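You operate a simulated robot arm through the tools that you are given. There is no shell and no other tool. Be economical: measure what you need, move in short steps, check, and stop when the job is done.

Carry out the task below with a simulated two-armed robot. There is one attempt and no reset: what you move stays moved.

JOB
Top the test tank up to its yellow line from the water jug.
Fine: put the jug back and shut the lid. Set down upright: water jug.

Only the result counts: the job must be done as asked and must still hold three seconds after the hand-in. Knocking over, shifting, dropping, spilling or breaking anything else fails it. A push-on lid holds only when it is set on centred and level and pressed home; a screw cap is set on level and turned clockwise until tight.

ROBOT AND FRAMES
Two 6-joint arms with two-finger parallel grippers on one trunk, on a base that drives. Base frame: it is fixed to the floor where the robot stands at the start and does not move with it; the origin is under the middle of the robot, x ahead of it, y to its left, z up; the surface under the hand at the start is at about z = 90. Readings come in cm, degrees, newtons and seconds.
The left shoulder is at the start at [5, 17, 126], the right one opposite. Each reaches about 109.2 cm from its shoulder. Places, roughly: test tank [70, 0, 100]; test tank lid [70, 0, 100]; water jug [125, 0, 100]. Payload 1.57 kg a hand.
The TCP of each hand is the grasp point between the finger pads, 3 cm short of the fingertips. In the tool frame z runs along the fingers and y along their closing line. Largest opening 8 cm; finger width 1.7, thickness 1.2; the body of the gripper, 4 by 8.2 cm, starts 8 cm behind the TCP.
Orientation is that of the tool frame in the base frame, as a unit quaternion [x, y, z, w]. With the fingers straight down and closing along the base's y, the tool's x points along the base's -x, its y along +y and its z along -z.

CONTROLS
- The arms move only by the tool send_rows. It takes "left_targets", "right_targets" or both (then of equal length, played together; a hand with none holds still); each is a list of rows, each a list of 7 numbers: the turn, a rotation vector about the base's x, y, z in degrees, then the shift along the base's x, y, z in cm, then the finger opening in cm, from 0 to 8. In form: [[rx, ry, rz, x, y, z, claw], ...]. A call has 1 to 10 rows; each row shifts and turns the commanded pose from where the row before left it. Each row takes 0.2 s and may step no farther than 5 cm and 8.6 degrees from the row before; otherwise, or with a gripper value out of range, the whole call is refused. A pose out of reach is approached as far as the arm can. The call stops where the force on the tool passes 40 N (or 10 N more than at its start, if that is more) or the arm is blocked; 0.2 s more then pass. Each finger travels about 4.5 cm/s and halts on what it meets, pressing with about 36 N; the grip force reading is that of the motor and also rises with nothing between the fingers. The clock runs only during rows and for 0.2 s after the last one: add rows that do not move to give the fingers time. The reply holds the time, the measured pose of the TCP, the force on the tool along the base axes, the opening and the grip force, in the units named above and with some noise, with the torque about the TCP (base axes, N m) and any sound that the robot's microphone picked up, and new pictures: "pictures" is both (left out), scene, wrist or none (wrist: the cameras of the hands that moved).
- Cameras (640 x 400 px; columns grow to the right, rows downward): "scene" is now at [4.12, 0.97, 183.31]; the picture's right is [0.11, -0.99, 0.00], its down [-0.70, -0.08, -0.71] and it looks along [0.71, 0.08, -0.70] (base axes); focal length 269 px, centre (320, 200). "left" rides on the left gripper at [7.2, 0.7, -12.2] in its tool frame; the picture's right is [-0.09, 1.00, 0.00], its down [-0.84, -0.08, -0.54] and it looks along [-0.54, -0.05, 0.84] (tool axes); focal length 238 px, centre (320, 200). "right" rides on the right gripper at [7.2, -0.7, -12.2] in its tool frame; the picture's right is [0.09, 1.00, 0.00], its down [-0.84, 0.08, -0.54] and it looks along [-0.54, 0.05, 0.84] (tool axes); focal length 238 px, centre (320, 200). There is no depth. A picture from a camera that has moved, and an enlarged one, comes with that camera's place and axes in the base frame and with its lens.
- lift_body(by): slides the trunk up (or, below 0, down) by that many cm; the arms and the scene camera ride with it, the base frame stays. It gives what a move gives, with no picture.
- steer(legs): drives the robot by 1 to 6 legs, each [ahead, left, turn to the left] in cm, cm and degrees, along the robot's own axes; the way and the turn of a leg run together, so that a leg with both is an arc; at most 150 cm and 180 degrees a leg. The arms and the cameras ride along, it lands a little off, and it stops where it bumps. It gives what a move gives, and a new picture of the scene camera.
- pan_tilt(pan, tilt): turns the head with the scene camera to pan (to the left, within 86 degrees either way) and tilt (down, from -29 to 69), counted from straight ahead of the robot. It gives what a move gives, and a new picture of the scene camera.
- close_up(camera, box): a new picture of the part [left, top, right, bottom] of that camera's present view, enlarged. No time passes.
- sign_off(): hands the job in; it is judged then, once.

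Work in short steps. Places have to be worked out from the pictures, the camera data and where the tool is seen: move nearer, look again, correct. Check each grasp and each placing, and mend what went wrong. You have 120 turns and 260 pictures in all, those below and enlarged ones among them. Open the grippers and draw the arms clear of the work before you hand the job in, unless the task says otherwise; then end with one line.

The tools are called after "Emit:" as a command line: name --argument value ..., lists and objects as JSON in quotes. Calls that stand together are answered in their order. send_rows: Moves the arms, as the interface text tells. Its arguments: {"type":"object","properties":{"left_targets":{"type":"array","items":{"type":"array","items":{"type":"number"}}},"right_targets":{"type":"array","items":{"type":"array","items":{"type":"number"}}},"pictures":{"type":"string","enum":["both","scene","wrist","none"]}},"required":[]} The other tools are called the same way: lift_body (by) slides the trunk up or down; steer (legs) drives the base; pan_tilt (pan, tilt) turns the head that bears the scene camera; close_up (camera, box) takes an enlarged picture of a part of a camera's view; sign_off () hands the job in.

At the start:

```text
clock: 0.0
left_tcp_pos: [70.21, 35.04, 114.95]
left_tool_rot: [0.0, 1.0, 0.0, -0.001]
left_ft_force: [0.0, -0.4, 0.0]
left_ft_torque: [-0.01, 0.0, 0.0]
left_grip_width: 8.0
left_gripper_force: 0.0
right_tcp_pos: [64.62, -20.06, 114.97]
right_tool_rot: [0.0, 1.0, 0.0, 0.0]
right_ft_force: [0.2, 0.6, -0.1]
right_ft_torque: [0.03, 0.02, -0.03]
right_grip_width: 8.01
right_gripper_force: 0.1
trunk travel left (down, up): [-87.5, 9.5]
robot x, y, heading: [-0.02, -0.3, 0.2]
head pan, tilt: [6.3, 44.6]
```

scene: 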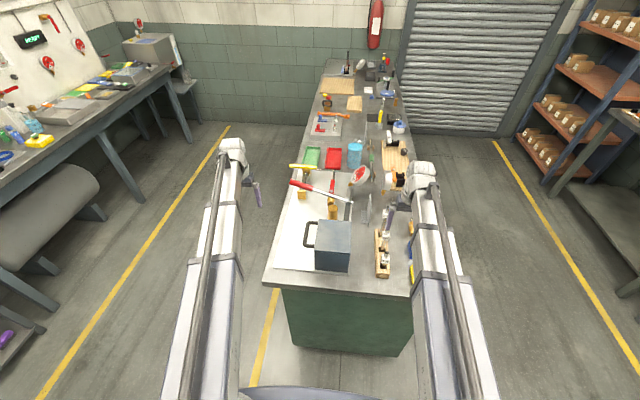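
right: 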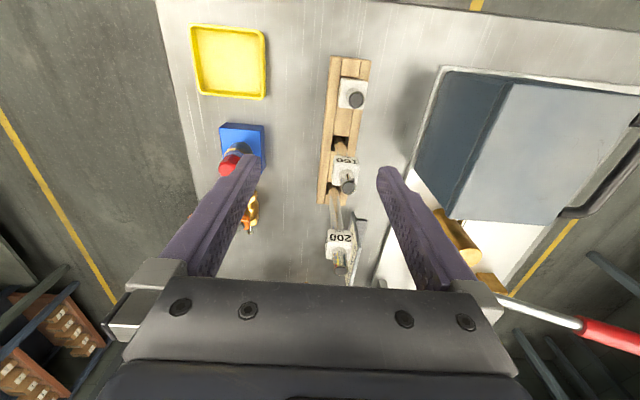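
left: 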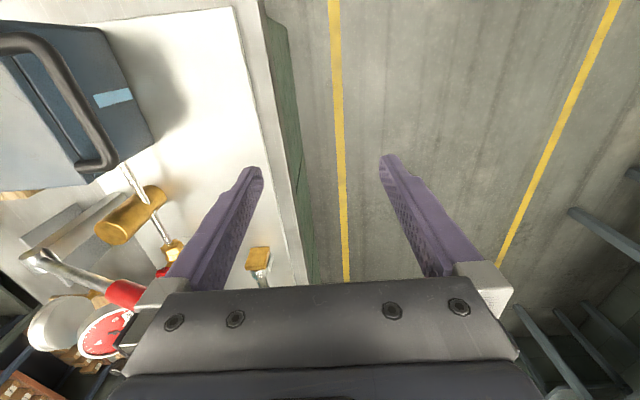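

The bench runs ahead of the robot; a blue box with a handle is near, and a blue jug-like thing further on. I look closer at both.

Emit:
close_up --camera "scene" --box '[260, 130, 440, 290]'

Emit:
close_up --camera "scene" --box '[290, 40, 420, 170]'

```text
2.50 times, centred on (350, 210) of scene
camera zoom: at [4.12, 0.97, 183.31], right [0.11, -0.99, 0.0], down [-0.7, -0.08, -0.71], along [0.71, 0.08, -0.7], focal length 672 px, centre (245, 175)
```

zoom: 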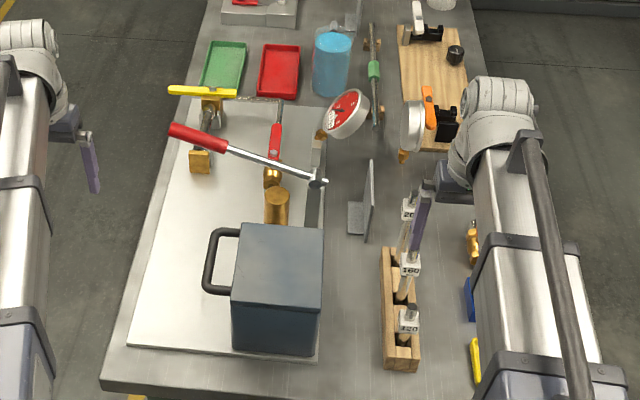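

```text
3.08 times, centred on (355, 105) of scene
camera zoom: at [4.12, 0.97, 183.31], right [0.11, -0.99, 0.0], down [-0.7, -0.08, -0.71], along [0.71, 0.08, -0.7], focal length 827 px, centre (212, 492)
```

zoom: 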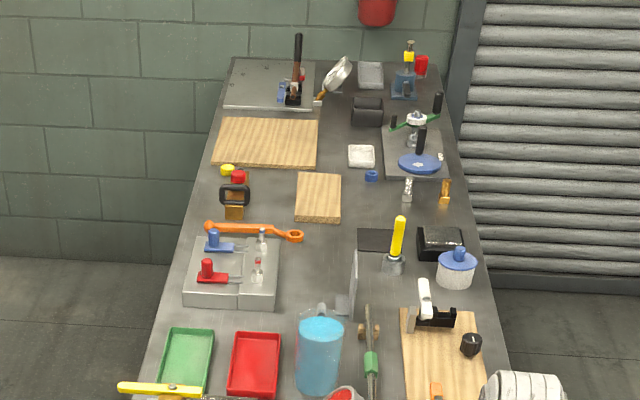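

The blue-grey box is probably the tank; I zoom in on it with both wrist cameras.

Emit:
close_up --camera "left" --box '[0, 0, 280, 300]'

Emit:
close_up --camera "right" --box '[400, 40, 640, 340]'

Emit:
close_up --camera "scene" --box '[290, 200, 370, 280]'

Emit:
close_up --camera "scene" --box '[325, 120, 395, 180]'

```text
1.33 times, centred on (140, 150) of left
camera zoom: at [63.07, 35.72, 127.21], right [0.09, 1.0, 0.0], down [0.84, -0.08, 0.54], along [0.54, -0.05, -0.84], focal length 318 px, centre (560, 267)
```

zoom: 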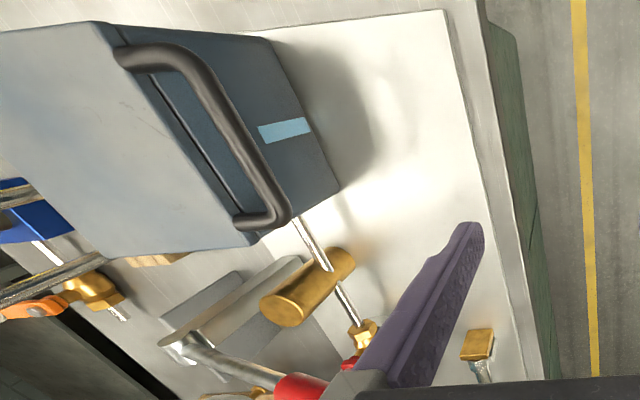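

```text
1.33 times, centred on (520, 190) of right
camera zoom: at [57.36, -20.72, 127.13], right [-0.09, 1.0, 0.0], down [0.84, 0.08, 0.54], along [0.54, 0.05, -0.84], focal length 318 px, centre (53, 213)
```

zoom: 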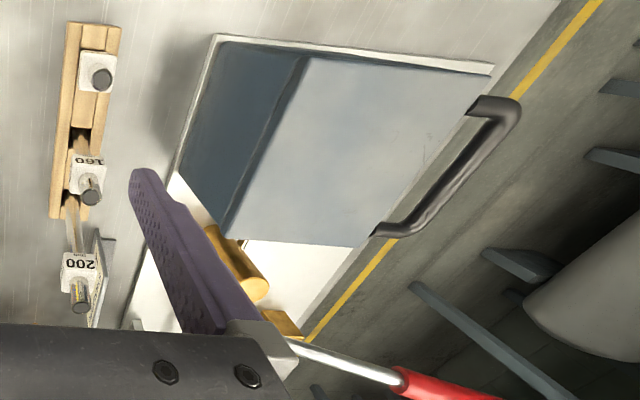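

```text
5.00 times, centred on (330, 240) of scene
camera zoom: at [4.12, 0.97, 183.31], right [0.11, -0.99, 0.0], down [-0.7, -0.08, -0.71], along [0.71, 0.08, -0.7], focal length 1344 px, centre (270, 0)
```

zoom: 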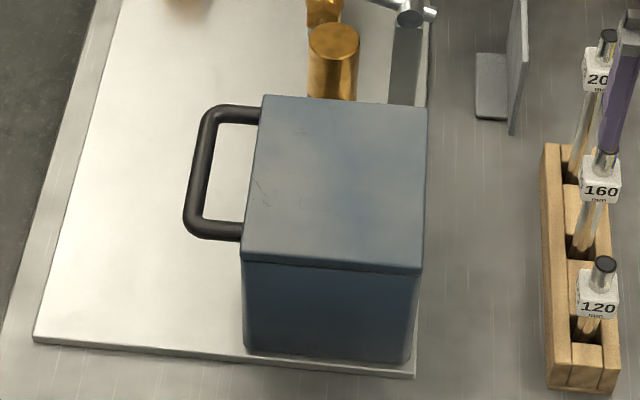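

```text
6.67 times, centred on (360, 150) of scene
camera zoom: at [4.12, 0.97, 183.31], right [0.11, -0.99, 0.0], down [-0.7, -0.08, -0.71], along [0.71, 0.08, -0.7], focal length 1793 px, centre (53, 533)
```

zoom: 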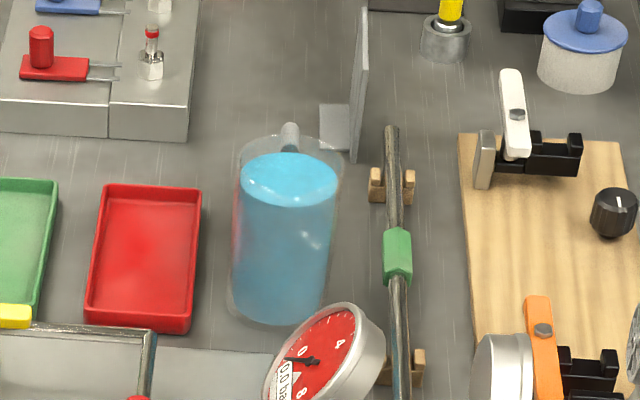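

The tank (lid about x 59–73, y −3–9, top z≈104) has its lid handle and a sight window on the left (+y) side, and the jug is at about x 128, y −4, which I can't reach from here. I'll draw both arms back and up, then drive round to the left side of the bench.

Emit:
send_rows --left_targets '[[0, 0, 0, 0, 0, 5, 8], [0, 0, 0, -3, 0, 4, 8], [0, 0, 0, -4, 0, 3, 8], [0, 0, 0, -4.5, 0, 1, 8], [0, 0, 0, -4.5, 0, 1, 8], [0, 0, 0, -4.5, 0, 1, 8], [0, 0, 0, -4.5, 0, 0, 8]]' --right_targets '[[0, 0, 0, 0, 0, 5, 8], [0, 0, 0, -3, 0, 4, 8], [0, 0, 0, -4, 0, 3, 8], [0, 0, 0, -4.5, 0, 1, 8], [0, 0, 0, -4.5, 0, 1, 8], [0, 0, 0, -4.5, 0, 1, 8], [0, 0, 0, -4.5, 0, 0, 8]]' --pictures "none"

Emit:
steer --legs '[[-30, 0, 0], [0, 95, 0], [75, 0, 0]]'

```text
clock: 1.6
left_tcp_pos: [45.11, 34.87, 114.87]
left_tool_rot: [0.0, 1.0, 0.0, 0.0]
left_ft_force: [0.4, 0.4, 0.4]
left_ft_torque: [0.04, 0.01, -0.01]
left_grip_width: 7.97
left_gripper_force: 0.1
left hand out of reach, approached as far as the arm can: row 1, 2, 3, 4, 5, 6
right_tcp_pos: [45.6, -20.16, 114.96]
right_tool_rot: [0.001, 1.0, 0.0, -0.001]
right_ft_force: [-0.2, -0.5, 0.1]
right_ft_torque: [0.0, 0.02, 0.03]
right_grip_width: 8.01
right_gripper_force: 0.1
right hand out of reach, approached as far as the arm can: row 1, 2, 3, 4, 5, 6, 7
trunk travel left (down, up): [-87.5, 9.5]
robot x, y, heading: [0.04, -0.02, 0.2]
head pan, tilt: [6.3, 44.6]
```

```text
clock: 11.9
left_tcp_pos: [89.62, 130.74, 115.02]
left_tool_rot: [-0.009, 1.0, -0.001, 0.0]
left_ft_force: [-0.4, 0.7, 0.5]
left_ft_torque: [-0.01, 0.01, 0.0]
left_grip_width: 8.0
left_gripper_force: 0.0
right_tcp_pos: [90.99, 75.66, 115.08]
right_tool_rot: [-0.009, 1.0, 0.0, -0.001]
right_ft_force: [0.5, -0.4, 0.7]
right_ft_torque: [0.01, 0.03, -0.01]
right_grip_width: 8.01
right_gripper_force: 0.1
trunk travel left (down, up): [-87.5, 9.5]
robot x, y, heading: [45.07, 95.12, 1.1]
head pan, tilt: [6.3, 44.6]
camera scene: at [49.11, 96.07, 183.31], right [0.13, -0.99, 0.0], down [-0.7, -0.09, -0.71], along [0.71, 0.09, -0.7], focal length 269 px, centre (320, 200)
```

scene: 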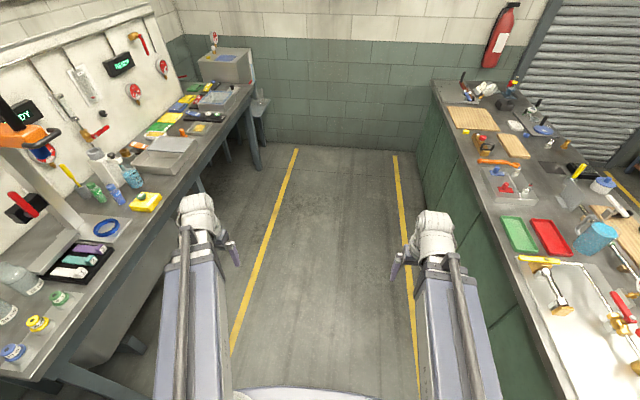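

The aisle is clear; I go ahead to x≈97 and turn right to face the bench.

Emit:
steer --legs '[[52, 0, 0], [0, 0, -91]]'

Emit:
pan_tilt --pan 0 --tilt 40

```text
clock: 18.9
left_tcp_pos: [129.54, 48.89, 114.88]
left_tool_rot: [0.726, 0.688, 0.0, 0.001]
left_ft_force: [-0.1, -1.0, 0.0]
left_ft_torque: [0.01, -0.01, -0.02]
left_grip_width: 7.99
left_gripper_force: 0.1
right_tcp_pos: [74.45, 51.47, 114.96]
right_tool_rot: [0.726, 0.687, 0.0, 0.001]
right_ft_force: [0.1, 0.3, 0.1]
right_ft_torque: [0.02, -0.01, 0.02]
right_grip_width: 7.99
right_gripper_force: 0.0
trunk travel left (down, up): [-87.5, 9.5]
robot x, y, heading: [97.02, 95.93, -92.8]
head pan, tilt: [6.3, 44.6]
camera scene: at [97.59, 91.84, 183.31], right [-1.0, -0.06, 0.0], down [-0.04, 0.7, -0.71], along [0.04, -0.71, -0.7], focal length 269 px, centre (320, 200)
```

scene: 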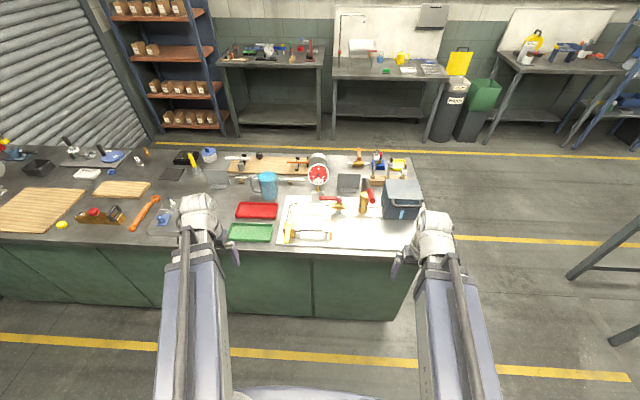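

```text
clock: 19.6
left_tcp_pos: [129.49, 48.88, 114.89]
left_tool_rot: [0.726, 0.688, 0.0, 0.0]
left_ft_force: [0.1, -0.5, -1.2]
left_ft_torque: [0.0, 0.0, -0.03]
left_grip_width: 8.03
left_gripper_force: 0.1
right_tcp_pos: [74.37, 51.46, 115.03]
right_tool_rot: [0.726, 0.688, 0.001, -0.001]
right_ft_force: [-0.1, -0.5, 0.1]
right_ft_torque: [-0.01, -0.01, -0.02]
right_grip_width: 7.99
right_gripper_force: 0.1
trunk travel left (down, up): [-87.5, 9.5]
robot x, y, heading: [96.93, 96.0, -93.1]
head pan, tilt: [0.0, 40.0]
camera scene: at [96.68, 91.5, 183.98], right [-1.0, 0.05, 0.0], down [0.03, 0.64, -0.77], along [-0.04, -0.76, -0.64], focal length 269 px, centre (320, 200)
```

scene: 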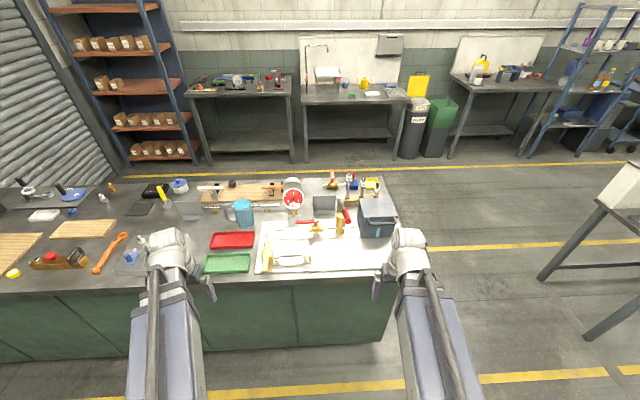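

Tank and jug both in view. I move 17 cm nearer and zoom.

Emit:
steer --legs '[[17, 0, 3]]'

Emit:
pan_tilt --pan 0 --tilt 48

Emit:
close_up --camera "scene" --box '[190, 120, 300, 220]'

Emit:
close_up --camera "scene" --box '[330, 130, 430, 220]'

```text
clock: 21.0
left_tcp_pos: [131.69, 33.32, 114.93]
left_tool_rot: [0.707, 0.708, 0.0, 0.0]
left_ft_force: [0.9, -0.4, -0.2]
left_ft_torque: [0.04, -0.01, 0.0]
left_grip_width: 8.0
left_gripper_force: 0.0
right_tcp_pos: [76.28, 32.76, 114.83]
right_tool_rot: [0.706, 0.708, 0.002, -0.001]
right_ft_force: [1.1, -0.2, 0.1]
right_ft_torque: [0.06, 0.0, 0.03]
right_grip_width: 7.98
right_gripper_force: 0.1
trunk travel left (down, up): [-87.5, 9.5]
robot x, y, heading: [96.3, 78.77, -89.7]
head pan, tilt: [0.0, 40.0]
camera scene: at [96.48, 73.95, 183.97], right [-1.0, 0.0, 0.0], down [0.0, 0.64, -0.77], along [0.0, -0.77, -0.64], focal length 269 px, centre (320, 200)
```

scene: 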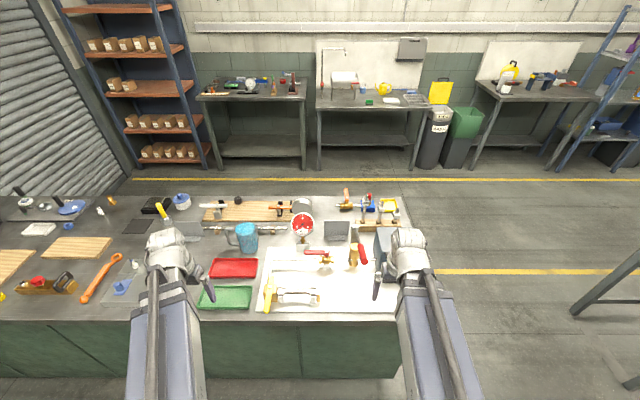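

```text
clock: 21.7
left_tcp_pos: [131.58, 33.47, 114.93]
left_tool_rot: [0.707, 0.707, -0.001, 0.0]
left_ft_force: [0.2, 0.4, 0.5]
left_ft_torque: [-0.01, 0.03, -0.01]
left_grip_width: 8.0
left_gripper_force: 0.0
right_tcp_pos: [76.35, 32.92, 114.95]
right_tool_rot: [0.707, 0.708, 0.001, -0.001]
right_ft_force: [-0.3, 0.7, -0.6]
right_ft_torque: [0.02, 0.01, 0.01]
right_grip_width: 7.98
right_gripper_force: 0.1
trunk travel left (down, up): [-87.5, 9.5]
robot x, y, heading: [96.2, 78.44, -89.9]
head pan, tilt: [0.0, 48.0]
camera scene: at [96.47, 74.85, 182.84], right [-1.0, 0.0, 0.0], down [0.0, 0.74, -0.67], along [0.0, -0.67, -0.74], focal length 269 px, centre (320, 200)
```

scene: 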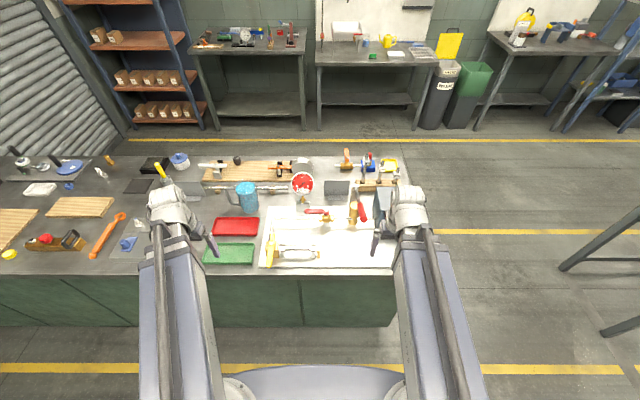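

```text
4.00 times, centred on (245, 170) of scene
camera zoom: at [96.47, 74.85, 182.84], right [-1.0, 0.0, 0.0], down [0.0, 0.74, -0.67], along [0.0, -0.67, -0.74], focal length 1076 px, centre (620, 320)
```

zoom: 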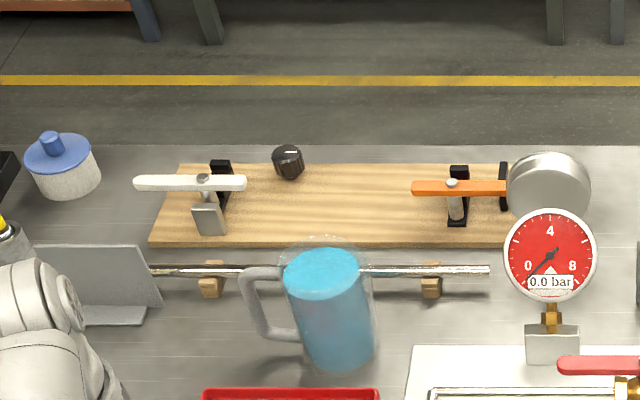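

```text
4.44 times, centred on (380, 175) of scene
camera zoom: at [96.47, 74.85, 182.84], right [-1.0, 0.0, 0.0], down [0.0, 0.74, -0.67], along [0.0, -0.67, -0.74], focal length 1195 px, centre (53, 311)
```

zoom: 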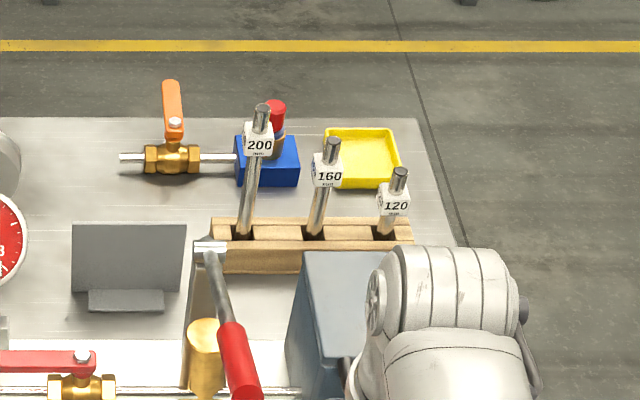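

The jug stands at about (128, −4.5) with its handle toward +x. Now I look at the tank with the right wrist camera and at the jug with the left.

Emit:
send_rows --right_targets '[[0, 0, 0, -3, 0, 0, 8]]' --left_targets '[[0, 0, 0, 0, 0, 0, 8]]' --pictures "wrist"

```text
clock: 22.1
left_tcp_pos: [131.5, 33.38, 115.08]
left_tool_rot: [0.706, 0.708, 0.0, 0.0]
left_ft_force: [-0.2, 0.4, -0.1]
left_ft_torque: [-0.01, -0.03, 0.02]
left_grip_width: 7.99
left_gripper_force: 0.0
right_tcp_pos: [73.25, 32.95, 114.94]
right_tool_rot: [0.706, 0.708, 0.0, 0.0]
right_ft_force: [-0.6, -0.2, 0.4]
right_ft_torque: [0.0, -0.03, -0.04]
right_grip_width: 8.02
right_gripper_force: 0.1
trunk travel left (down, up): [-87.5, 9.5]
robot x, y, heading: [95.93, 78.47, -89.7]
head pan, tilt: [0.0, 48.0]
camera right: at [72.53, 40.12, 127.13], right [1.0, 0.09, 0.0], down [0.08, -0.84, 0.54], along [0.05, -0.54, -0.84], focal length 238 px, centre (320, 200)
camera left: at [132.23, 40.67, 127.24], right [1.0, -0.09, 0.0], down [-0.08, -0.84, 0.54], along [-0.05, -0.54, -0.84], focal length 238 px, centre (320, 200)
```

right: 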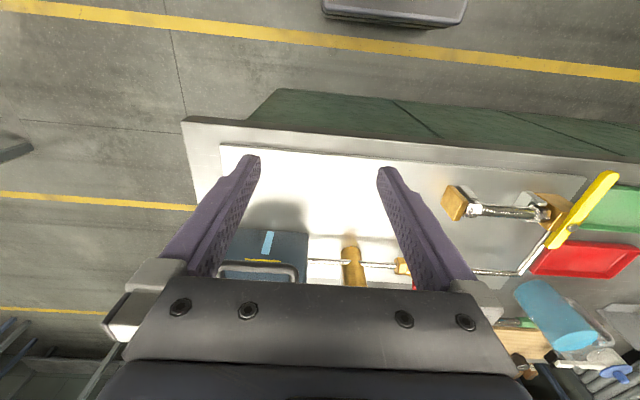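
left: 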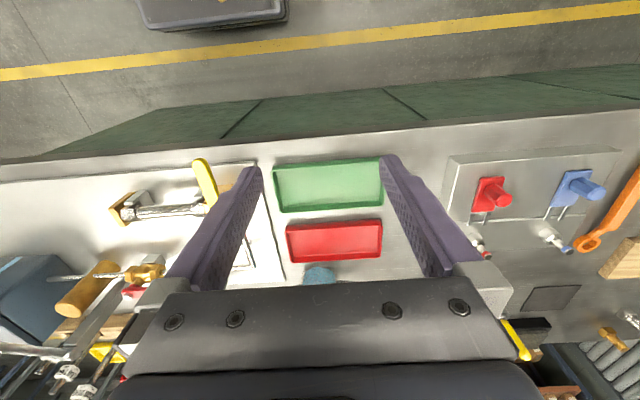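

The tank's front face shows the window with the yellow mark; I zoom in on it.

Emit:
close_up --camera "right" --box '[210, 220, 320, 290]'

```text
5.71 times, centred on (265, 255) of right
camera zoom: at [72.53, 40.12, 127.13], right [1.0, 0.09, 0.0], down [0.08, -0.84, 0.54], along [0.05, -0.54, -0.84], focal length 1362 px, centre (634, -114)
```

zoom: 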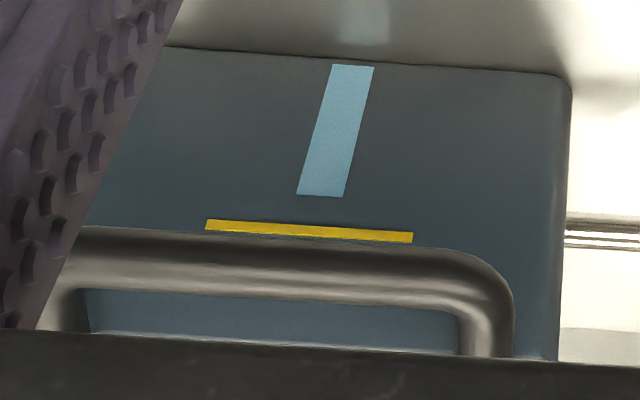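

Window reads about z 97.6, yellow line about z 99 (needs very roughly 250 ml); the handle bar is at about (65.8, 13, 103.7). I turn the right hand so that its fingers point along −y and close vertically, to grip the lid handle.

Emit:
send_rows --right_targets '[[-4.949, 4.949, 4.949, -0.5, 0, -0.3, 6], [-4.949, 4.949, 4.949, -0.5, 0, -0.3, 6], [-4.949, 4.949, 4.949, -0.5, 0, -0.3, 6], [-4.949, 4.949, 4.949, -0.5, 0, -0.3, 6], [-4.949, 4.949, 4.949, -0.5, 0, -0.3, 6], [-4.949, 4.949, 4.949, -0.5, 0, -0.3, 6], [-4.949, 4.949, 4.949, -0.5, 0, -0.3, 6]]' --pictures "none"

Emit:
send_rows --right_targets '[[-4.949, 4.949, 4.949, -0.5, 0, -0.4, 6], [-4.949, 4.949, 4.949, -0.5, 0, -0.4, 6], [-4.949, 4.949, 4.949, -0.5, 0, -0.4, 6], [-4.949, 4.949, 4.949, -0.5, 0, -0.4, 6], [-4.949, 4.949, 4.949, -0.5, 0, -0.4, 6], [-4.949, 4.949, 4.949, -0.5, 0, -0.4, 6], [-4.949, 4.949, 4.949, -0.5, 0, -0.4, 6]]'

```text
clock: 23.7
left_tcp_pos: [131.49, 33.43, 114.98]
left_tool_rot: [0.707, 0.708, -0.001, 0.0]
left_ft_force: [-0.2, 0.2, 0.7]
left_ft_torque: [-0.02, -0.02, -0.01]
left_grip_width: 8.01
left_gripper_force: 0.1
right_tcp_pos: [68.72, 18.3, 122.38]
right_tool_rot: [0.406, 0.818, -0.409, -0.001]
right_ft_force: [-0.2, 0.4, -0.5]
right_ft_torque: [0.02, -0.02, 0.01]
right_grip_width: 6.03
right_gripper_force: 0.1
right hand out of reach, approached as far as the arm can: row 1, 2, 3, 4, 5, 6, 7
trunk travel left (down, up): [-87.5, 9.5]
robot x, y, heading: [96.69, 78.63, -90.2]
head pan, tilt: [0.0, 48.0]
```

```text
clock: 25.3
left_tcp_pos: [131.57, 33.46, 114.88]
left_tool_rot: [0.707, 0.707, 0.0, 0.0]
left_ft_force: [-0.6, 0.0, 0.0]
left_ft_torque: [-0.04, 0.02, -0.02]
left_grip_width: 8.0
left_gripper_force: 0.0
right_tcp_pos: [64.89, 12.71, 136.07]
right_tool_rot: [0.008, 0.722, -0.692, 0.0]
right_ft_force: [0.1, 0.4, 0.0]
right_ft_torque: [0.04, 0.02, -0.05]
right_grip_width: 6.02
right_gripper_force: 0.1
right hand out of reach, approached as far as the arm can: row 1, 2, 3, 4, 5, 6, 7
trunk travel left (down, up): [-87.5, 9.5]
robot x, y, heading: [96.39, 78.17, -89.7]
head pan, tilt: [0.0, 48.0]
camera scene: at [96.47, 74.78, 182.84], right [-1.0, 0.0, 0.0], down [0.0, 0.74, -0.67], along [0.0, -0.67, -0.74], focal length 269 px, centre (320, 200)
camera right: at [57.69, 24.94, 137.09], right [-0.08, 0.04, -1.0], down [0.84, 0.54, -0.04], along [0.53, -0.84, -0.08], focal length 238 px, centre (320, 200)
```

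scene: 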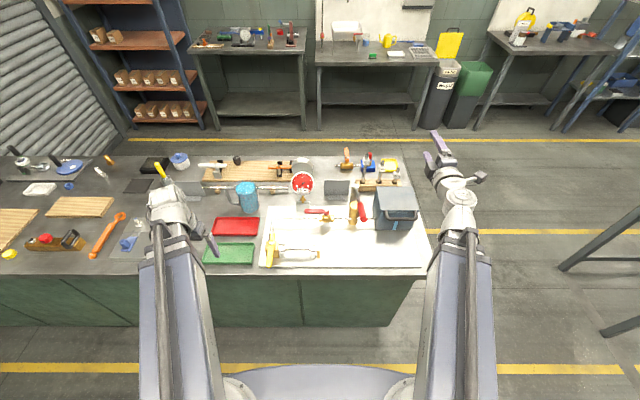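
right: 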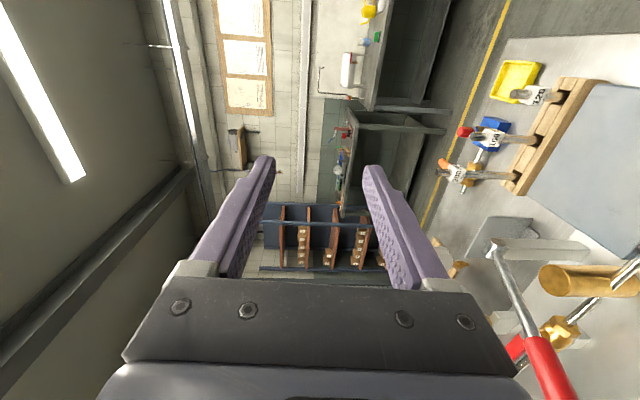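

The wrist seems to be at an inner reach limit. I test by lowering the hand straight down a bit, well clear of the tank.

Emit:
send_rows --right_targets '[[0, 0, 0, 0, 0, -5, 6], [0, 0, 0, 0, 0, -5, 6]]' --pictures "none"

```text
clock: 25.9
left_tcp_pos: [131.65, 33.4, 114.91]
left_tool_rot: [0.707, 0.708, 0.0, 0.0]
left_ft_force: [0.3, -0.5, 0.4]
left_ft_torque: [0.01, -0.05, 0.04]
left_grip_width: 8.02
left_gripper_force: 0.0
right_tcp_pos: [65.72, 12.3, 136.1]
right_tool_rot: [0.007, 0.721, -0.693, 0.002]
right_ft_force: [-0.2, -0.3, -0.3]
right_ft_torque: [-0.01, 0.01, 0.0]
right_grip_width: 6.02
right_gripper_force: 0.0
right hand out of reach, approached as far as the arm can: row 1, 2
trunk travel left (down, up): [-87.5, 9.5]
robot x, y, heading: [96.62, 78.49, -89.9]
head pan, tilt: [0.0, 48.0]
```

The commanded point is too near the shoulder with the fingers horizontal. I back the robot off about 12 cm to get working room.

Emit:
steer --legs '[[-12, 0, 0]]'

Emit:
send_rows --right_targets '[[0, 0, 0, 0, 0, -1, 6]]' --pictures "none"

```text
clock: 27.2
left_tcp_pos: [131.46, 45.7, 115.09]
left_tool_rot: [0.707, 0.707, 0.0, 0.001]
left_ft_force: [0.4, 0.2, -0.3]
left_ft_torque: [-0.02, 0.05, 0.01]
left_grip_width: 8.0
left_gripper_force: 0.0
right_tcp_pos: [65.62, 24.76, 136.18]
right_tool_rot: [0.008, 0.721, -0.692, -0.001]
right_ft_force: [0.1, 1.0, -0.5]
right_ft_torque: [0.02, 0.0, 0.02]
right_grip_width: 6.01
right_gripper_force: 0.1
trunk travel left (down, up): [-87.5, 9.5]
robot x, y, heading: [96.28, 90.94, -90.1]
head pan, tilt: [0.0, 48.0]
camera scene: at [96.45, 87.19, 182.84], right [-1.0, 0.0, 0.0], down [0.0, 0.74, -0.67], along [0.0, -0.67, -0.74], focal length 269 px, centre (320, 200)
```

scene: 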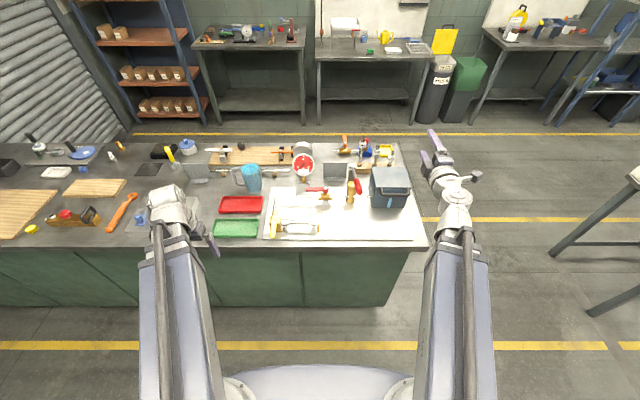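

```text
clock: 27.6
left_tcp_pos: [131.45, 45.56, 115.04]
left_tool_rot: [0.707, 0.707, 0.0, 0.0]
left_ft_force: [0.6, -0.2, -0.6]
left_ft_torque: [0.01, 0.04, -0.02]
left_grip_width: 8.01
left_gripper_force: 0.0
right_tcp_pos: [65.44, 24.44, 136.0]
right_tool_rot: [0.007, 0.721, -0.693, 0.0]
right_ft_force: [-0.7, 0.2, -0.2]
right_ft_torque: [0.01, -0.02, 0.01]
right_grip_width: 6.0
right_gripper_force: 0.1
right hand out of reach, approached as far as the arm can: row 1
trunk travel left (down, up): [-87.5, 9.5]
robot x, y, heading: [96.4, 91.12, -90.0]
head pan, tilt: [0.0, 48.0]
```

The command is presumably at about y 45, z 99; I walk it forward step by step and watch it converge.

Emit:
send_rows --right_targets '[[0, 0, 0, 0, -5, 3, 6], [0, 0, 0, 0, -5, 3, 6]]' --pictures "none"

```text
refused: row 1 steps farther than a row can; nothing moved
```

Emit:
send_rows --right_targets '[[0, 0, 0, 0, -4, 3, 6], [0, 0, 0, 0, -4, 3, 6]]' --pictures "none"

```text
clock: 28.2
left_tcp_pos: [131.38, 45.4, 115.02]
left_tool_rot: [0.707, 0.707, 0.0, 0.0]
left_ft_force: [1.1, -1.7, 0.2]
left_ft_torque: [-0.02, 0.01, -0.01]
left_grip_width: 7.99
left_gripper_force: 0.1
right_tcp_pos: [65.92, 16.22, 136.15]
right_tool_rot: [0.009, 0.72, -0.694, 0.0]
right_ft_force: [0.0, -0.7, 0.3]
right_ft_torque: [0.02, -0.01, 0.0]
right_grip_width: 6.01
right_gripper_force: 0.0
right hand out of reach, approached as far as the arm can: row 1, 2
trunk travel left (down, up): [-87.5, 9.5]
robot x, y, heading: [96.26, 90.79, -90.1]
head pan, tilt: [0.0, 48.0]
```

So the wrist height seems fixed to the trunk (136 with level fingers), and z comes from lift_body. I'll close the fingers, back off, lower the trunk until the fingers are just under the handle bar, then advance.

Emit:
send_rows --right_targets '[[0, 0, 0, 0, 4, 0, 0], [0, 0, 0, 0, 4, 0, 0], [0, 0, 0, 0, 0, 0, 0], [0, 0, 0, 0, 0, 0, 0]]' --pictures "none"

Emit:
lift_body --by -25

Emit:
close_up --camera "scene" --box '[320, 120, 480, 220]'

```text
clock: 29.2
left_tcp_pos: [131.34, 45.62, 114.94]
left_tool_rot: [0.707, 0.708, 0.0, -0.001]
left_ft_force: [-0.8, -0.4, -0.5]
left_ft_torque: [0.0, 0.02, 0.0]
left_grip_width: 7.98
left_gripper_force: 0.1
right_tcp_pos: [65.65, 24.19, 136.23]
right_tool_rot: [0.008, 0.721, -0.692, 0.0]
right_ft_force: [-0.3, 0.1, -0.6]
right_ft_torque: [0.0, 0.03, 0.01]
right_grip_width: 0.0
right_gripper_force: 15.4
trunk travel left (down, up): [-87.5, 9.5]
robot x, y, heading: [96.23, 90.64, -89.9]
head pan, tilt: [0.0, 48.0]
```

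```text
clock: 31.8
left_tcp_pos: [131.46, 45.59, 90.01]
left_tool_rot: [0.707, 0.707, 0.0, 0.0]
left_ft_force: [0.1, -0.3, -0.6]
left_ft_torque: [-0.03, -0.01, 0.02]
left_grip_width: 8.01
left_gripper_force: 0.1
right_tcp_pos: [65.75, 24.09, 110.98]
right_tool_rot: [0.009, 0.721, -0.693, 0.0]
right_ft_force: [-0.1, 0.4, -0.4]
right_ft_torque: [0.0, -0.01, -0.02]
right_grip_width: 0.01
right_gripper_force: 21.5
trunk travel left (down, up): [-62.5, 34.5]
robot x, y, heading: [96.53, 91.2, -89.8]
head pan, tilt: [0.0, 48.0]
```

```text
4.00 times, centred on (400, 170) of scene
camera zoom: at [96.45, 86.98, 157.84], right [-1.0, 0.0, 0.0], down [0.0, 0.74, -0.67], along [0.0, -0.67, -0.74], focal length 1076 px, centre (0, 320)
```

zoom: 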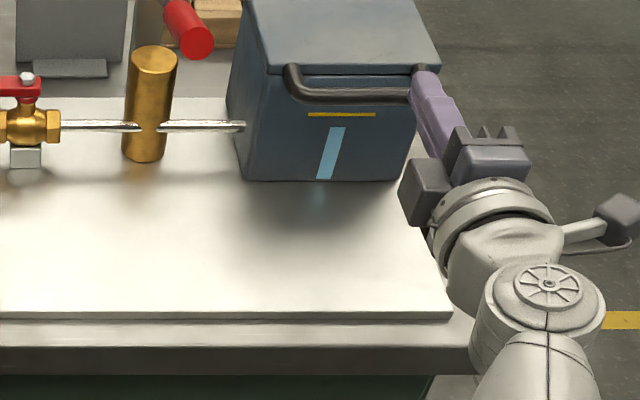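

The view confirms the handle bar at about y 13, z 103.8, x 60–72. I lower by 9.8 and advance under the bar.

Emit:
lift_body --by -9.8

Emit:
send_rows --right_targets '[[0, 0, 0, 0, -4, 0, 0], [0, 0, 0, 0, -4, 0, 0], [0, 0, 0, 0, -2, 0, 0]]' --pictures "none"

Emit:
close_up --camera "scene" --box '[330, 100, 450, 180]'

```text
clock: 33.1
left_tcp_pos: [131.37, 45.49, 80.16]
left_tool_rot: [0.707, 0.707, 0.0, -0.001]
left_ft_force: [-0.3, 0.0, 0.3]
left_ft_torque: [-0.04, 0.02, -0.02]
left_grip_width: 8.01
left_gripper_force: 0.1
right_tcp_pos: [65.67, 24.18, 101.34]
right_tool_rot: [0.008, 0.721, -0.693, 0.0]
right_ft_force: [0.2, 0.7, -0.6]
right_ft_torque: [-0.01, 0.03, -0.02]
right_grip_width: 0.01
right_gripper_force: 20.9
trunk travel left (down, up): [-52.7, 44.3]
robot x, y, heading: [96.44, 91.04, -90.3]
head pan, tilt: [0.0, 48.0]
```

```text
clock: 33.9
left_tcp_pos: [131.47, 45.39, 80.14]
left_tool_rot: [0.707, 0.707, 0.001, 0.0]
left_ft_force: [0.1, -0.2, -0.9]
left_ft_torque: [-0.02, -0.01, 0.01]
left_grip_width: 8.01
left_gripper_force: 0.1
right_tcp_pos: [65.74, 14.04, 101.28]
right_tool_rot: [0.008, 0.723, -0.691, 0.0]
right_ft_force: [-0.2, 0.3, -1.2]
right_ft_torque: [-0.02, 0.03, -0.01]
right_grip_width: 0.03
right_gripper_force: 21.3
trunk travel left (down, up): [-52.7, 44.3]
robot x, y, heading: [96.32, 90.92, -90.1]
head pan, tilt: [0.0, 48.0]
```

```text
5.00 times, centred on (390, 140) of scene
camera zoom: at [96.45, 86.96, 148.04], right [-1.0, 0.0, 0.0], down [0.0, 0.74, -0.67], along [0.0, -0.67, -0.74], focal length 1344 px, centre (-30, 500)
```

zoom: 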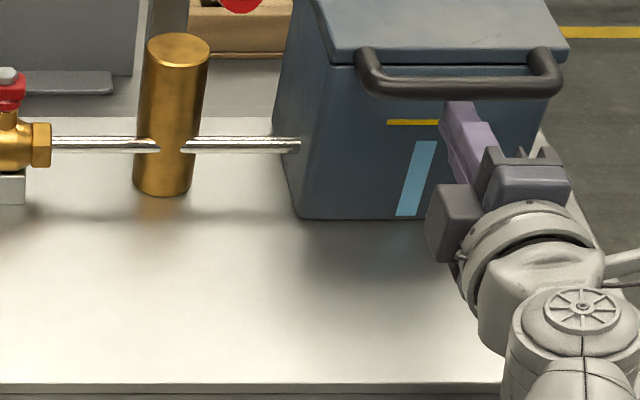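

The fingertips sit just at the bar's underside; advance a little more and lift 3 cm.

Emit:
send_rows --right_targets '[[0, 0, 0, 0, -0.8, 0, 0], [0, 0, 0, 0, -0.6, 0, 0]]' --pictures "none"

Emit:
lift_body --by 3.5

Emit:
close_up --camera "scene" --box '[330, 100, 450, 180]'

```text
clock: 34.5
left_tcp_pos: [131.51, 45.47, 80.22]
left_tool_rot: [0.707, 0.707, 0.0, 0.0]
left_ft_force: [0.5, 0.0, -0.8]
left_ft_torque: [0.01, 0.04, -0.03]
left_grip_width: 7.99
left_gripper_force: 0.0
right_tcp_pos: [65.79, 12.74, 101.24]
right_tool_rot: [0.009, 0.721, -0.693, 0.0]
right_ft_force: [-0.3, 0.8, 0.2]
right_ft_torque: [-0.03, 0.02, 0.01]
right_grip_width: 0.02
right_gripper_force: 21.5
trunk travel left (down, up): [-52.7, 44.3]
robot x, y, heading: [96.61, 91.01, -90.1]
head pan, tilt: [0.0, 48.0]
```

```text
clock: 35.3
left_tcp_pos: [131.44, 45.61, 83.58]
left_tool_rot: [0.707, 0.707, 0.0, 0.0]
left_ft_force: [0.7, -0.6, 0.5]
left_ft_torque: [-0.01, 0.0, 0.02]
left_grip_width: 8.02
left_gripper_force: 0.0
right_tcp_pos: [65.79, 12.81, 104.79]
right_tool_rot: [0.009, 0.722, -0.692, 0.0]
right_ft_force: [0.6, 0.7, 0.6]
right_ft_torque: [-0.04, 0.0, -0.03]
right_grip_width: 0.0
right_gripper_force: 21.3
trunk travel left (down, up): [-56.2, 40.8]
robot x, y, heading: [96.27, 90.51, -90.1]
head pan, tilt: [0.0, 48.0]
```

```text
5.00 times, centred on (390, 140) of scene
camera zoom: at [96.46, 86.97, 151.54], right [-1.0, 0.0, 0.0], down [0.0, 0.74, -0.67], along [0.0, -0.67, -0.74], focal length 1344 px, centre (-30, 500)
```

zoom: 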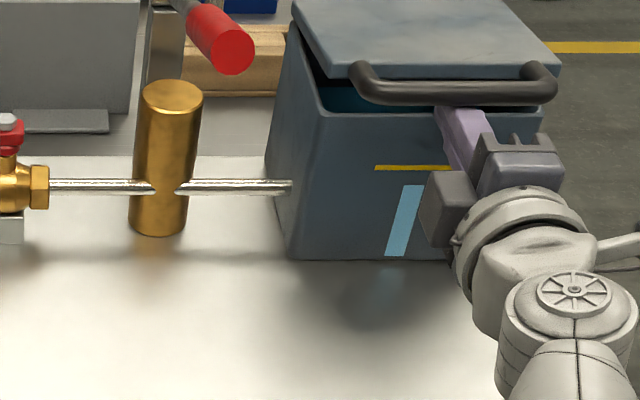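

The lid is opening. I lift 4.5 more and then push in over the tank.

Emit:
lift_body --by 4.5

Emit:
send_rows --right_targets '[[0, 0, 0, 0, -2, 0, 0], [0, 0, 0, 0, -2, 0, 0]]' --pictures "none"

Emit:
close_up --camera "scene" --box '[330, 100, 450, 180]'

```text
clock: 36.1
left_tcp_pos: [131.44, 45.63, 88.22]
left_tool_rot: [0.707, 0.707, 0.0, 0.001]
left_ft_force: [-0.2, 0.7, 0.4]
left_ft_torque: [0.01, 0.01, -0.01]
left_grip_width: 7.98
left_gripper_force: 0.1
right_tcp_pos: [65.77, 12.83, 109.34]
right_tool_rot: [0.008, 0.721, -0.693, 0.0]
right_ft_force: [0.0, -0.7, 0.6]
right_ft_torque: [-0.02, -0.01, 0.01]
right_grip_width: 0.03
right_gripper_force: 21.1
trunk travel left (down, up): [-60.7, 36.3]
robot x, y, heading: [96.8, 90.68, -89.8]
head pan, tilt: [0.0, 48.0]
```

```text
clock: 36.8
left_tcp_pos: [131.46, 45.9, 88.29]
left_tool_rot: [0.708, 0.707, -0.001, 0.001]
left_ft_force: [0.0, 0.6, 0.0]
left_ft_torque: [0.0, 0.03, -0.01]
left_grip_width: 8.01
left_gripper_force: 0.0
right_tcp_pos: [65.76, 10.2, 109.65]
right_tool_rot: [0.011, 0.72, -0.694, 0.001]
right_ft_force: [3.4, 31.2, 16.0]
right_ft_torque: [-0.55, -0.11, 0.28]
right_grip_width: 0.02
right_gripper_force: 21.7
trunk travel left (down, up): [-60.7, 36.3]
robot x, y, heading: [96.23, 90.99, -90.5]
head pan, tilt: [0.0, 48.0]
stopped in row 2 (right hand): the force on the tool passed its limit at 71 N (the readings are from after the stop); the commanded pose is now the measured one
```

```text
5.00 times, centred on (390, 140) of scene
camera zoom: at [96.58, 87.71, 156.08], right [-1.0, 0.0, 0.0], down [0.0, 0.74, -0.67], along [0.0, -0.67, -0.74], focal length 1344 px, centre (-30, 500)
```

zoom: 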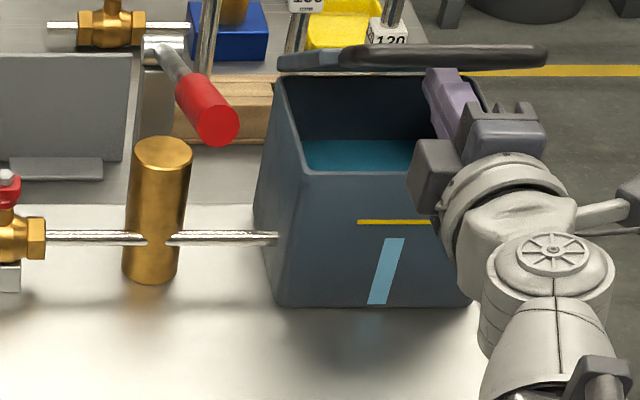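

The tip jammed against the lid's front edge. I back off slightly and lift further before pushing.

Emit:
send_rows --right_targets '[[0, 0, 0, 0, 0.9, 0, 0]]' --pictures "none"

Emit:
lift_body --by 3

Emit:
close_up --camera "scene" --box '[330, 80, 450, 160]'

Emit:
close_up --camera "right" --box '[0, 0, 640, 400]'

```text
clock: 37.2
left_tcp_pos: [131.61, 45.72, 88.19]
left_tool_rot: [0.707, 0.707, 0.0, 0.001]
left_ft_force: [-0.5, 1.0, -1.0]
left_ft_torque: [0.02, 0.01, -0.02]
left_grip_width: 8.0
left_gripper_force: 0.1
right_tcp_pos: [65.79, 10.28, 109.41]
right_tool_rot: [0.009, 0.721, -0.693, 0.0]
right_ft_force: [3.6, 11.1, 3.9]
right_ft_torque: [-0.15, 0.0, 0.15]
right_grip_width: 0.0
right_gripper_force: 21.0
trunk travel left (down, up): [-60.7, 36.3]
robot x, y, heading: [96.41, 91.0, -90.2]
head pan, tilt: [0.0, 48.0]
```

```text
clock: 38.0
left_tcp_pos: [131.52, 45.66, 91.23]
left_tool_rot: [0.707, 0.707, 0.0, -0.001]
left_ft_force: [-0.4, 1.1, 0.1]
left_ft_torque: [0.0, 0.03, -0.03]
left_grip_width: 8.0
left_gripper_force: 0.0
right_tcp_pos: [65.66, 10.42, 112.23]
right_tool_rot: [0.011, 0.721, -0.693, -0.001]
right_ft_force: [-0.7, -0.2, 0.7]
right_ft_torque: [0.01, 0.0, 0.0]
right_grip_width: 0.0
right_gripper_force: 21.4
trunk travel left (down, up): [-63.7, 33.3]
robot x, y, heading: [96.61, 91.08, -90.0]
head pan, tilt: [0.0, 48.0]
```

```text
5.00 times, centred on (390, 120) of scene
camera zoom: at [96.46, 87.12, 159.05], right [-1.0, 0.0, 0.0], down [0.0, 0.74, -0.67], along [0.0, -0.67, -0.74], focal length 1344 px, centre (-30, 600)
```

zoom: 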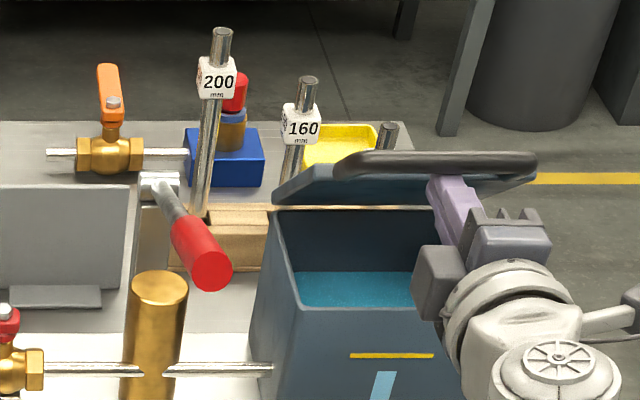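

```text
1.00 times, centred on (320, 200) of right (not enlarged: the box is as wide or as high as the picture)
camera zoom: at [58.5, 22.7, 113.35], right [-0.08, 0.04, -1.0], down [0.85, 0.53, -0.04], along [0.53, -0.85, -0.07], focal length 238 px, centre (320, 200)
```

zoom: 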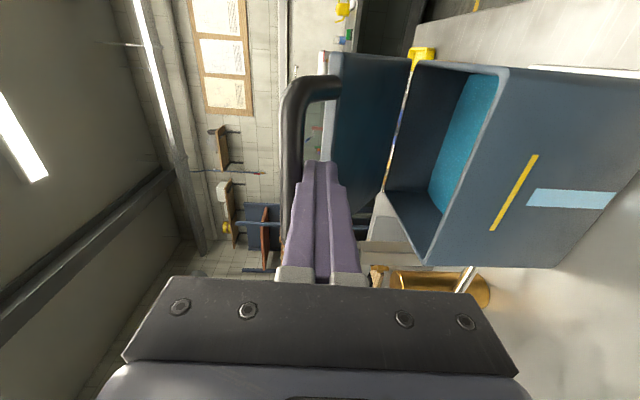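

Readings show almost no load on the finger; I withdraw the finger slightly to see whether the lid stays where it is.

Emit:
send_rows --right_targets '[[0, 0, 0, 0, 3, 0, 0], [0, 0, 0, 0, 3, 0, 0]]' --pictures "none"

Emit:
close_up --camera "right" --box '[0, 0, 640, 400]'

```text
clock: 38.6
left_tcp_pos: [131.5, 45.64, 91.19]
left_tool_rot: [0.707, 0.707, 0.0, -0.001]
left_ft_force: [0.2, -0.6, -0.8]
left_ft_torque: [-0.01, 0.01, 0.0]
left_grip_width: 8.0
left_gripper_force: 0.0
right_tcp_pos: [65.58, 16.4, 112.32]
right_tool_rot: [0.01, 0.721, -0.693, -0.001]
right_ft_force: [0.2, 0.1, -0.1]
right_ft_torque: [0.0, -0.01, -0.02]
right_grip_width: 0.01
right_gripper_force: 21.9
trunk travel left (down, up): [-63.7, 33.3]
robot x, y, heading: [96.56, 91.01, -89.8]
head pan, tilt: [0.0, 48.0]
```

```text
1.00 times, centred on (320, 200) of right (not enlarged: the box is as wide or as high as the picture)
camera zoom: at [58.45, 28.66, 113.33], right [-0.08, 0.04, -1.0], down [0.85, 0.53, -0.04], along [0.53, -0.85, -0.07], focal length 238 px, centre (320, 200)
```

zoom: 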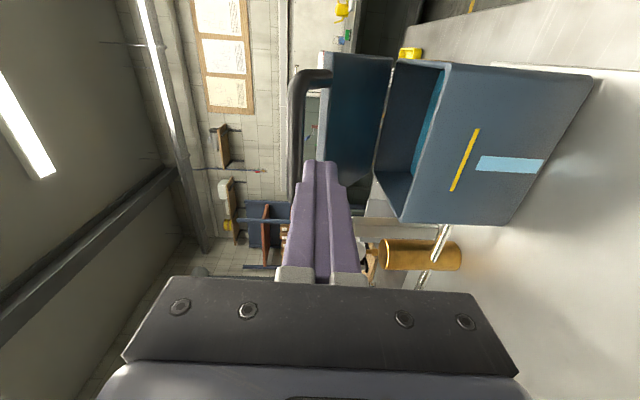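

The hinge holds by friction. I lower 2 cm and push the lid's underside toward −y in small steps.

Emit:
lift_body --by -2.2

Emit:
send_rows --right_targets '[[0, 0, 0, 0, -4, 0, 0], [0, 0, 0, 0, -4, 0, 0], [0, 0, 0, 0, -1, 0, 0], [0, 0, 0, 0, -0.7, 0, 0], [0, 0, 0, 0, -0.7, 0, 0], [0, 0, 0, 0, -0.7, 0, 0], [0, 0, 0, 0, -0.7, 0, 0]]' --pictures "wrist"

```text
clock: 39.2
left_tcp_pos: [131.57, 45.65, 89.0]
left_tool_rot: [0.708, 0.706, 0.0, 0.0]
left_ft_force: [0.3, -0.2, -0.1]
left_ft_torque: [0.01, -0.01, 0.03]
left_grip_width: 7.99
left_gripper_force: 0.1
right_tcp_pos: [65.5, 16.3, 110.1]
right_tool_rot: [0.01, 0.721, -0.693, -0.001]
right_ft_force: [0.0, 0.6, -0.7]
right_ft_torque: [-0.04, -0.01, -0.01]
right_grip_width: 0.0
right_gripper_force: 21.2
trunk travel left (down, up): [-61.5, 35.5]
robot x, y, heading: [96.34, 91.39, -90.2]
head pan, tilt: [0.0, 48.0]
```

```text
clock: 40.9
left_tcp_pos: [131.44, 45.61, 89.01]
left_tool_rot: [0.707, 0.707, -0.001, 0.0]
left_ft_force: [-0.2, 0.2, -0.5]
left_ft_torque: [0.01, 0.03, 0.01]
left_grip_width: 8.0
left_gripper_force: 0.0
right_tcp_pos: [65.45, 4.67, 110.19]
right_tool_rot: [0.011, 0.721, -0.693, -0.001]
right_ft_force: [-0.5, 1.7, -0.1]
right_ft_torque: [-0.05, -0.03, 0.0]
right_grip_width: 0.0
right_gripper_force: 21.6
trunk travel left (down, up): [-61.5, 35.5]
robot x, y, heading: [96.64, 91.24, -90.1]
head pan, tilt: [0.0, 48.0]
camera right: at [58.41, 16.82, 111.12], right [-0.08, 0.04, -1.0], down [0.85, 0.53, -0.04], along [0.53, -0.85, -0.08], focal length 238 px, centre (320, 200)
```

right: 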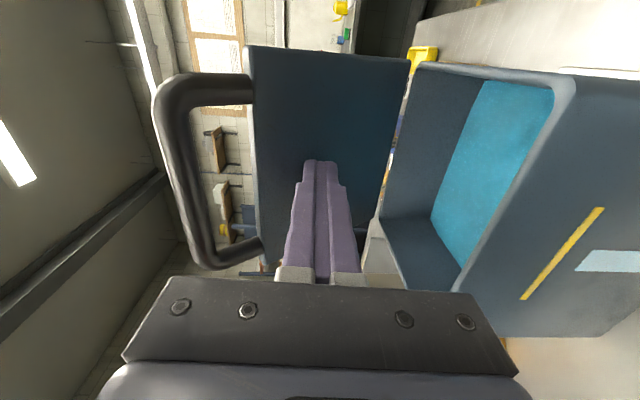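

Lid is at roughly 60°. I keep pushing to about vertical.

Emit:
send_rows --right_targets '[[0, 0, 0, 0, -0.8, 0, 0], [0, 0, 0, 0, -0.8, 0, 0], [0, 0, 0, 0, -0.8, 0, 0], [0, 0, 0, 0, -0.8, 0, 0], [0, 0, 0, 0, -0.8, 0, 0], [0, 0, 0, 0, -0.8, 0, 0], [0, 0, 0, 0, -0.7, 0, 0], [0, 0, 0, 0, -0.7, 0, 0]]' --pictures "wrist"

```text
clock: 42.6
left_tcp_pos: [131.33, 45.66, 88.99]
left_tool_rot: [0.708, 0.706, 0.0, 0.0]
left_ft_force: [0.4, 0.4, 0.1]
left_ft_torque: [0.01, 0.01, 0.01]
left_grip_width: 7.99
left_gripper_force: 0.1
right_tcp_pos: [65.67, -1.56, 110.15]
right_tool_rot: [0.01, 0.721, -0.692, 0.0]
right_ft_force: [2.8, 24.2, -14.1]
right_ft_torque: [0.66, 0.01, 0.16]
right_grip_width: 0.0
right_gripper_force: 21.5
trunk travel left (down, up): [-61.5, 35.5]
robot x, y, heading: [96.62, 90.88, -89.9]
head pan, tilt: [0.0, 48.0]
camera right: at [58.46, 10.87, 111.15], right [-0.08, 0.04, -1.0], down [0.84, 0.53, -0.04], along [0.53, -0.84, -0.08], focal length 238 px, centre (320, 200)
```

right: 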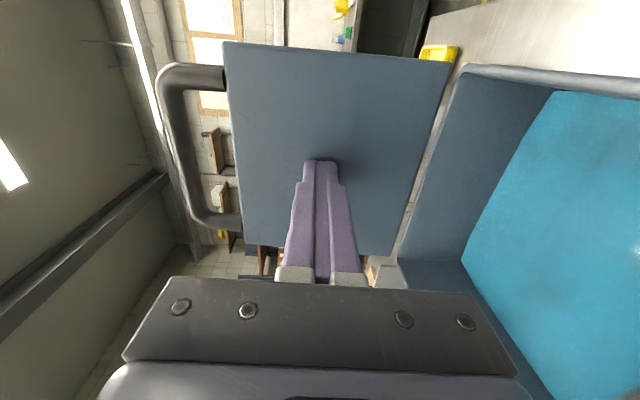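

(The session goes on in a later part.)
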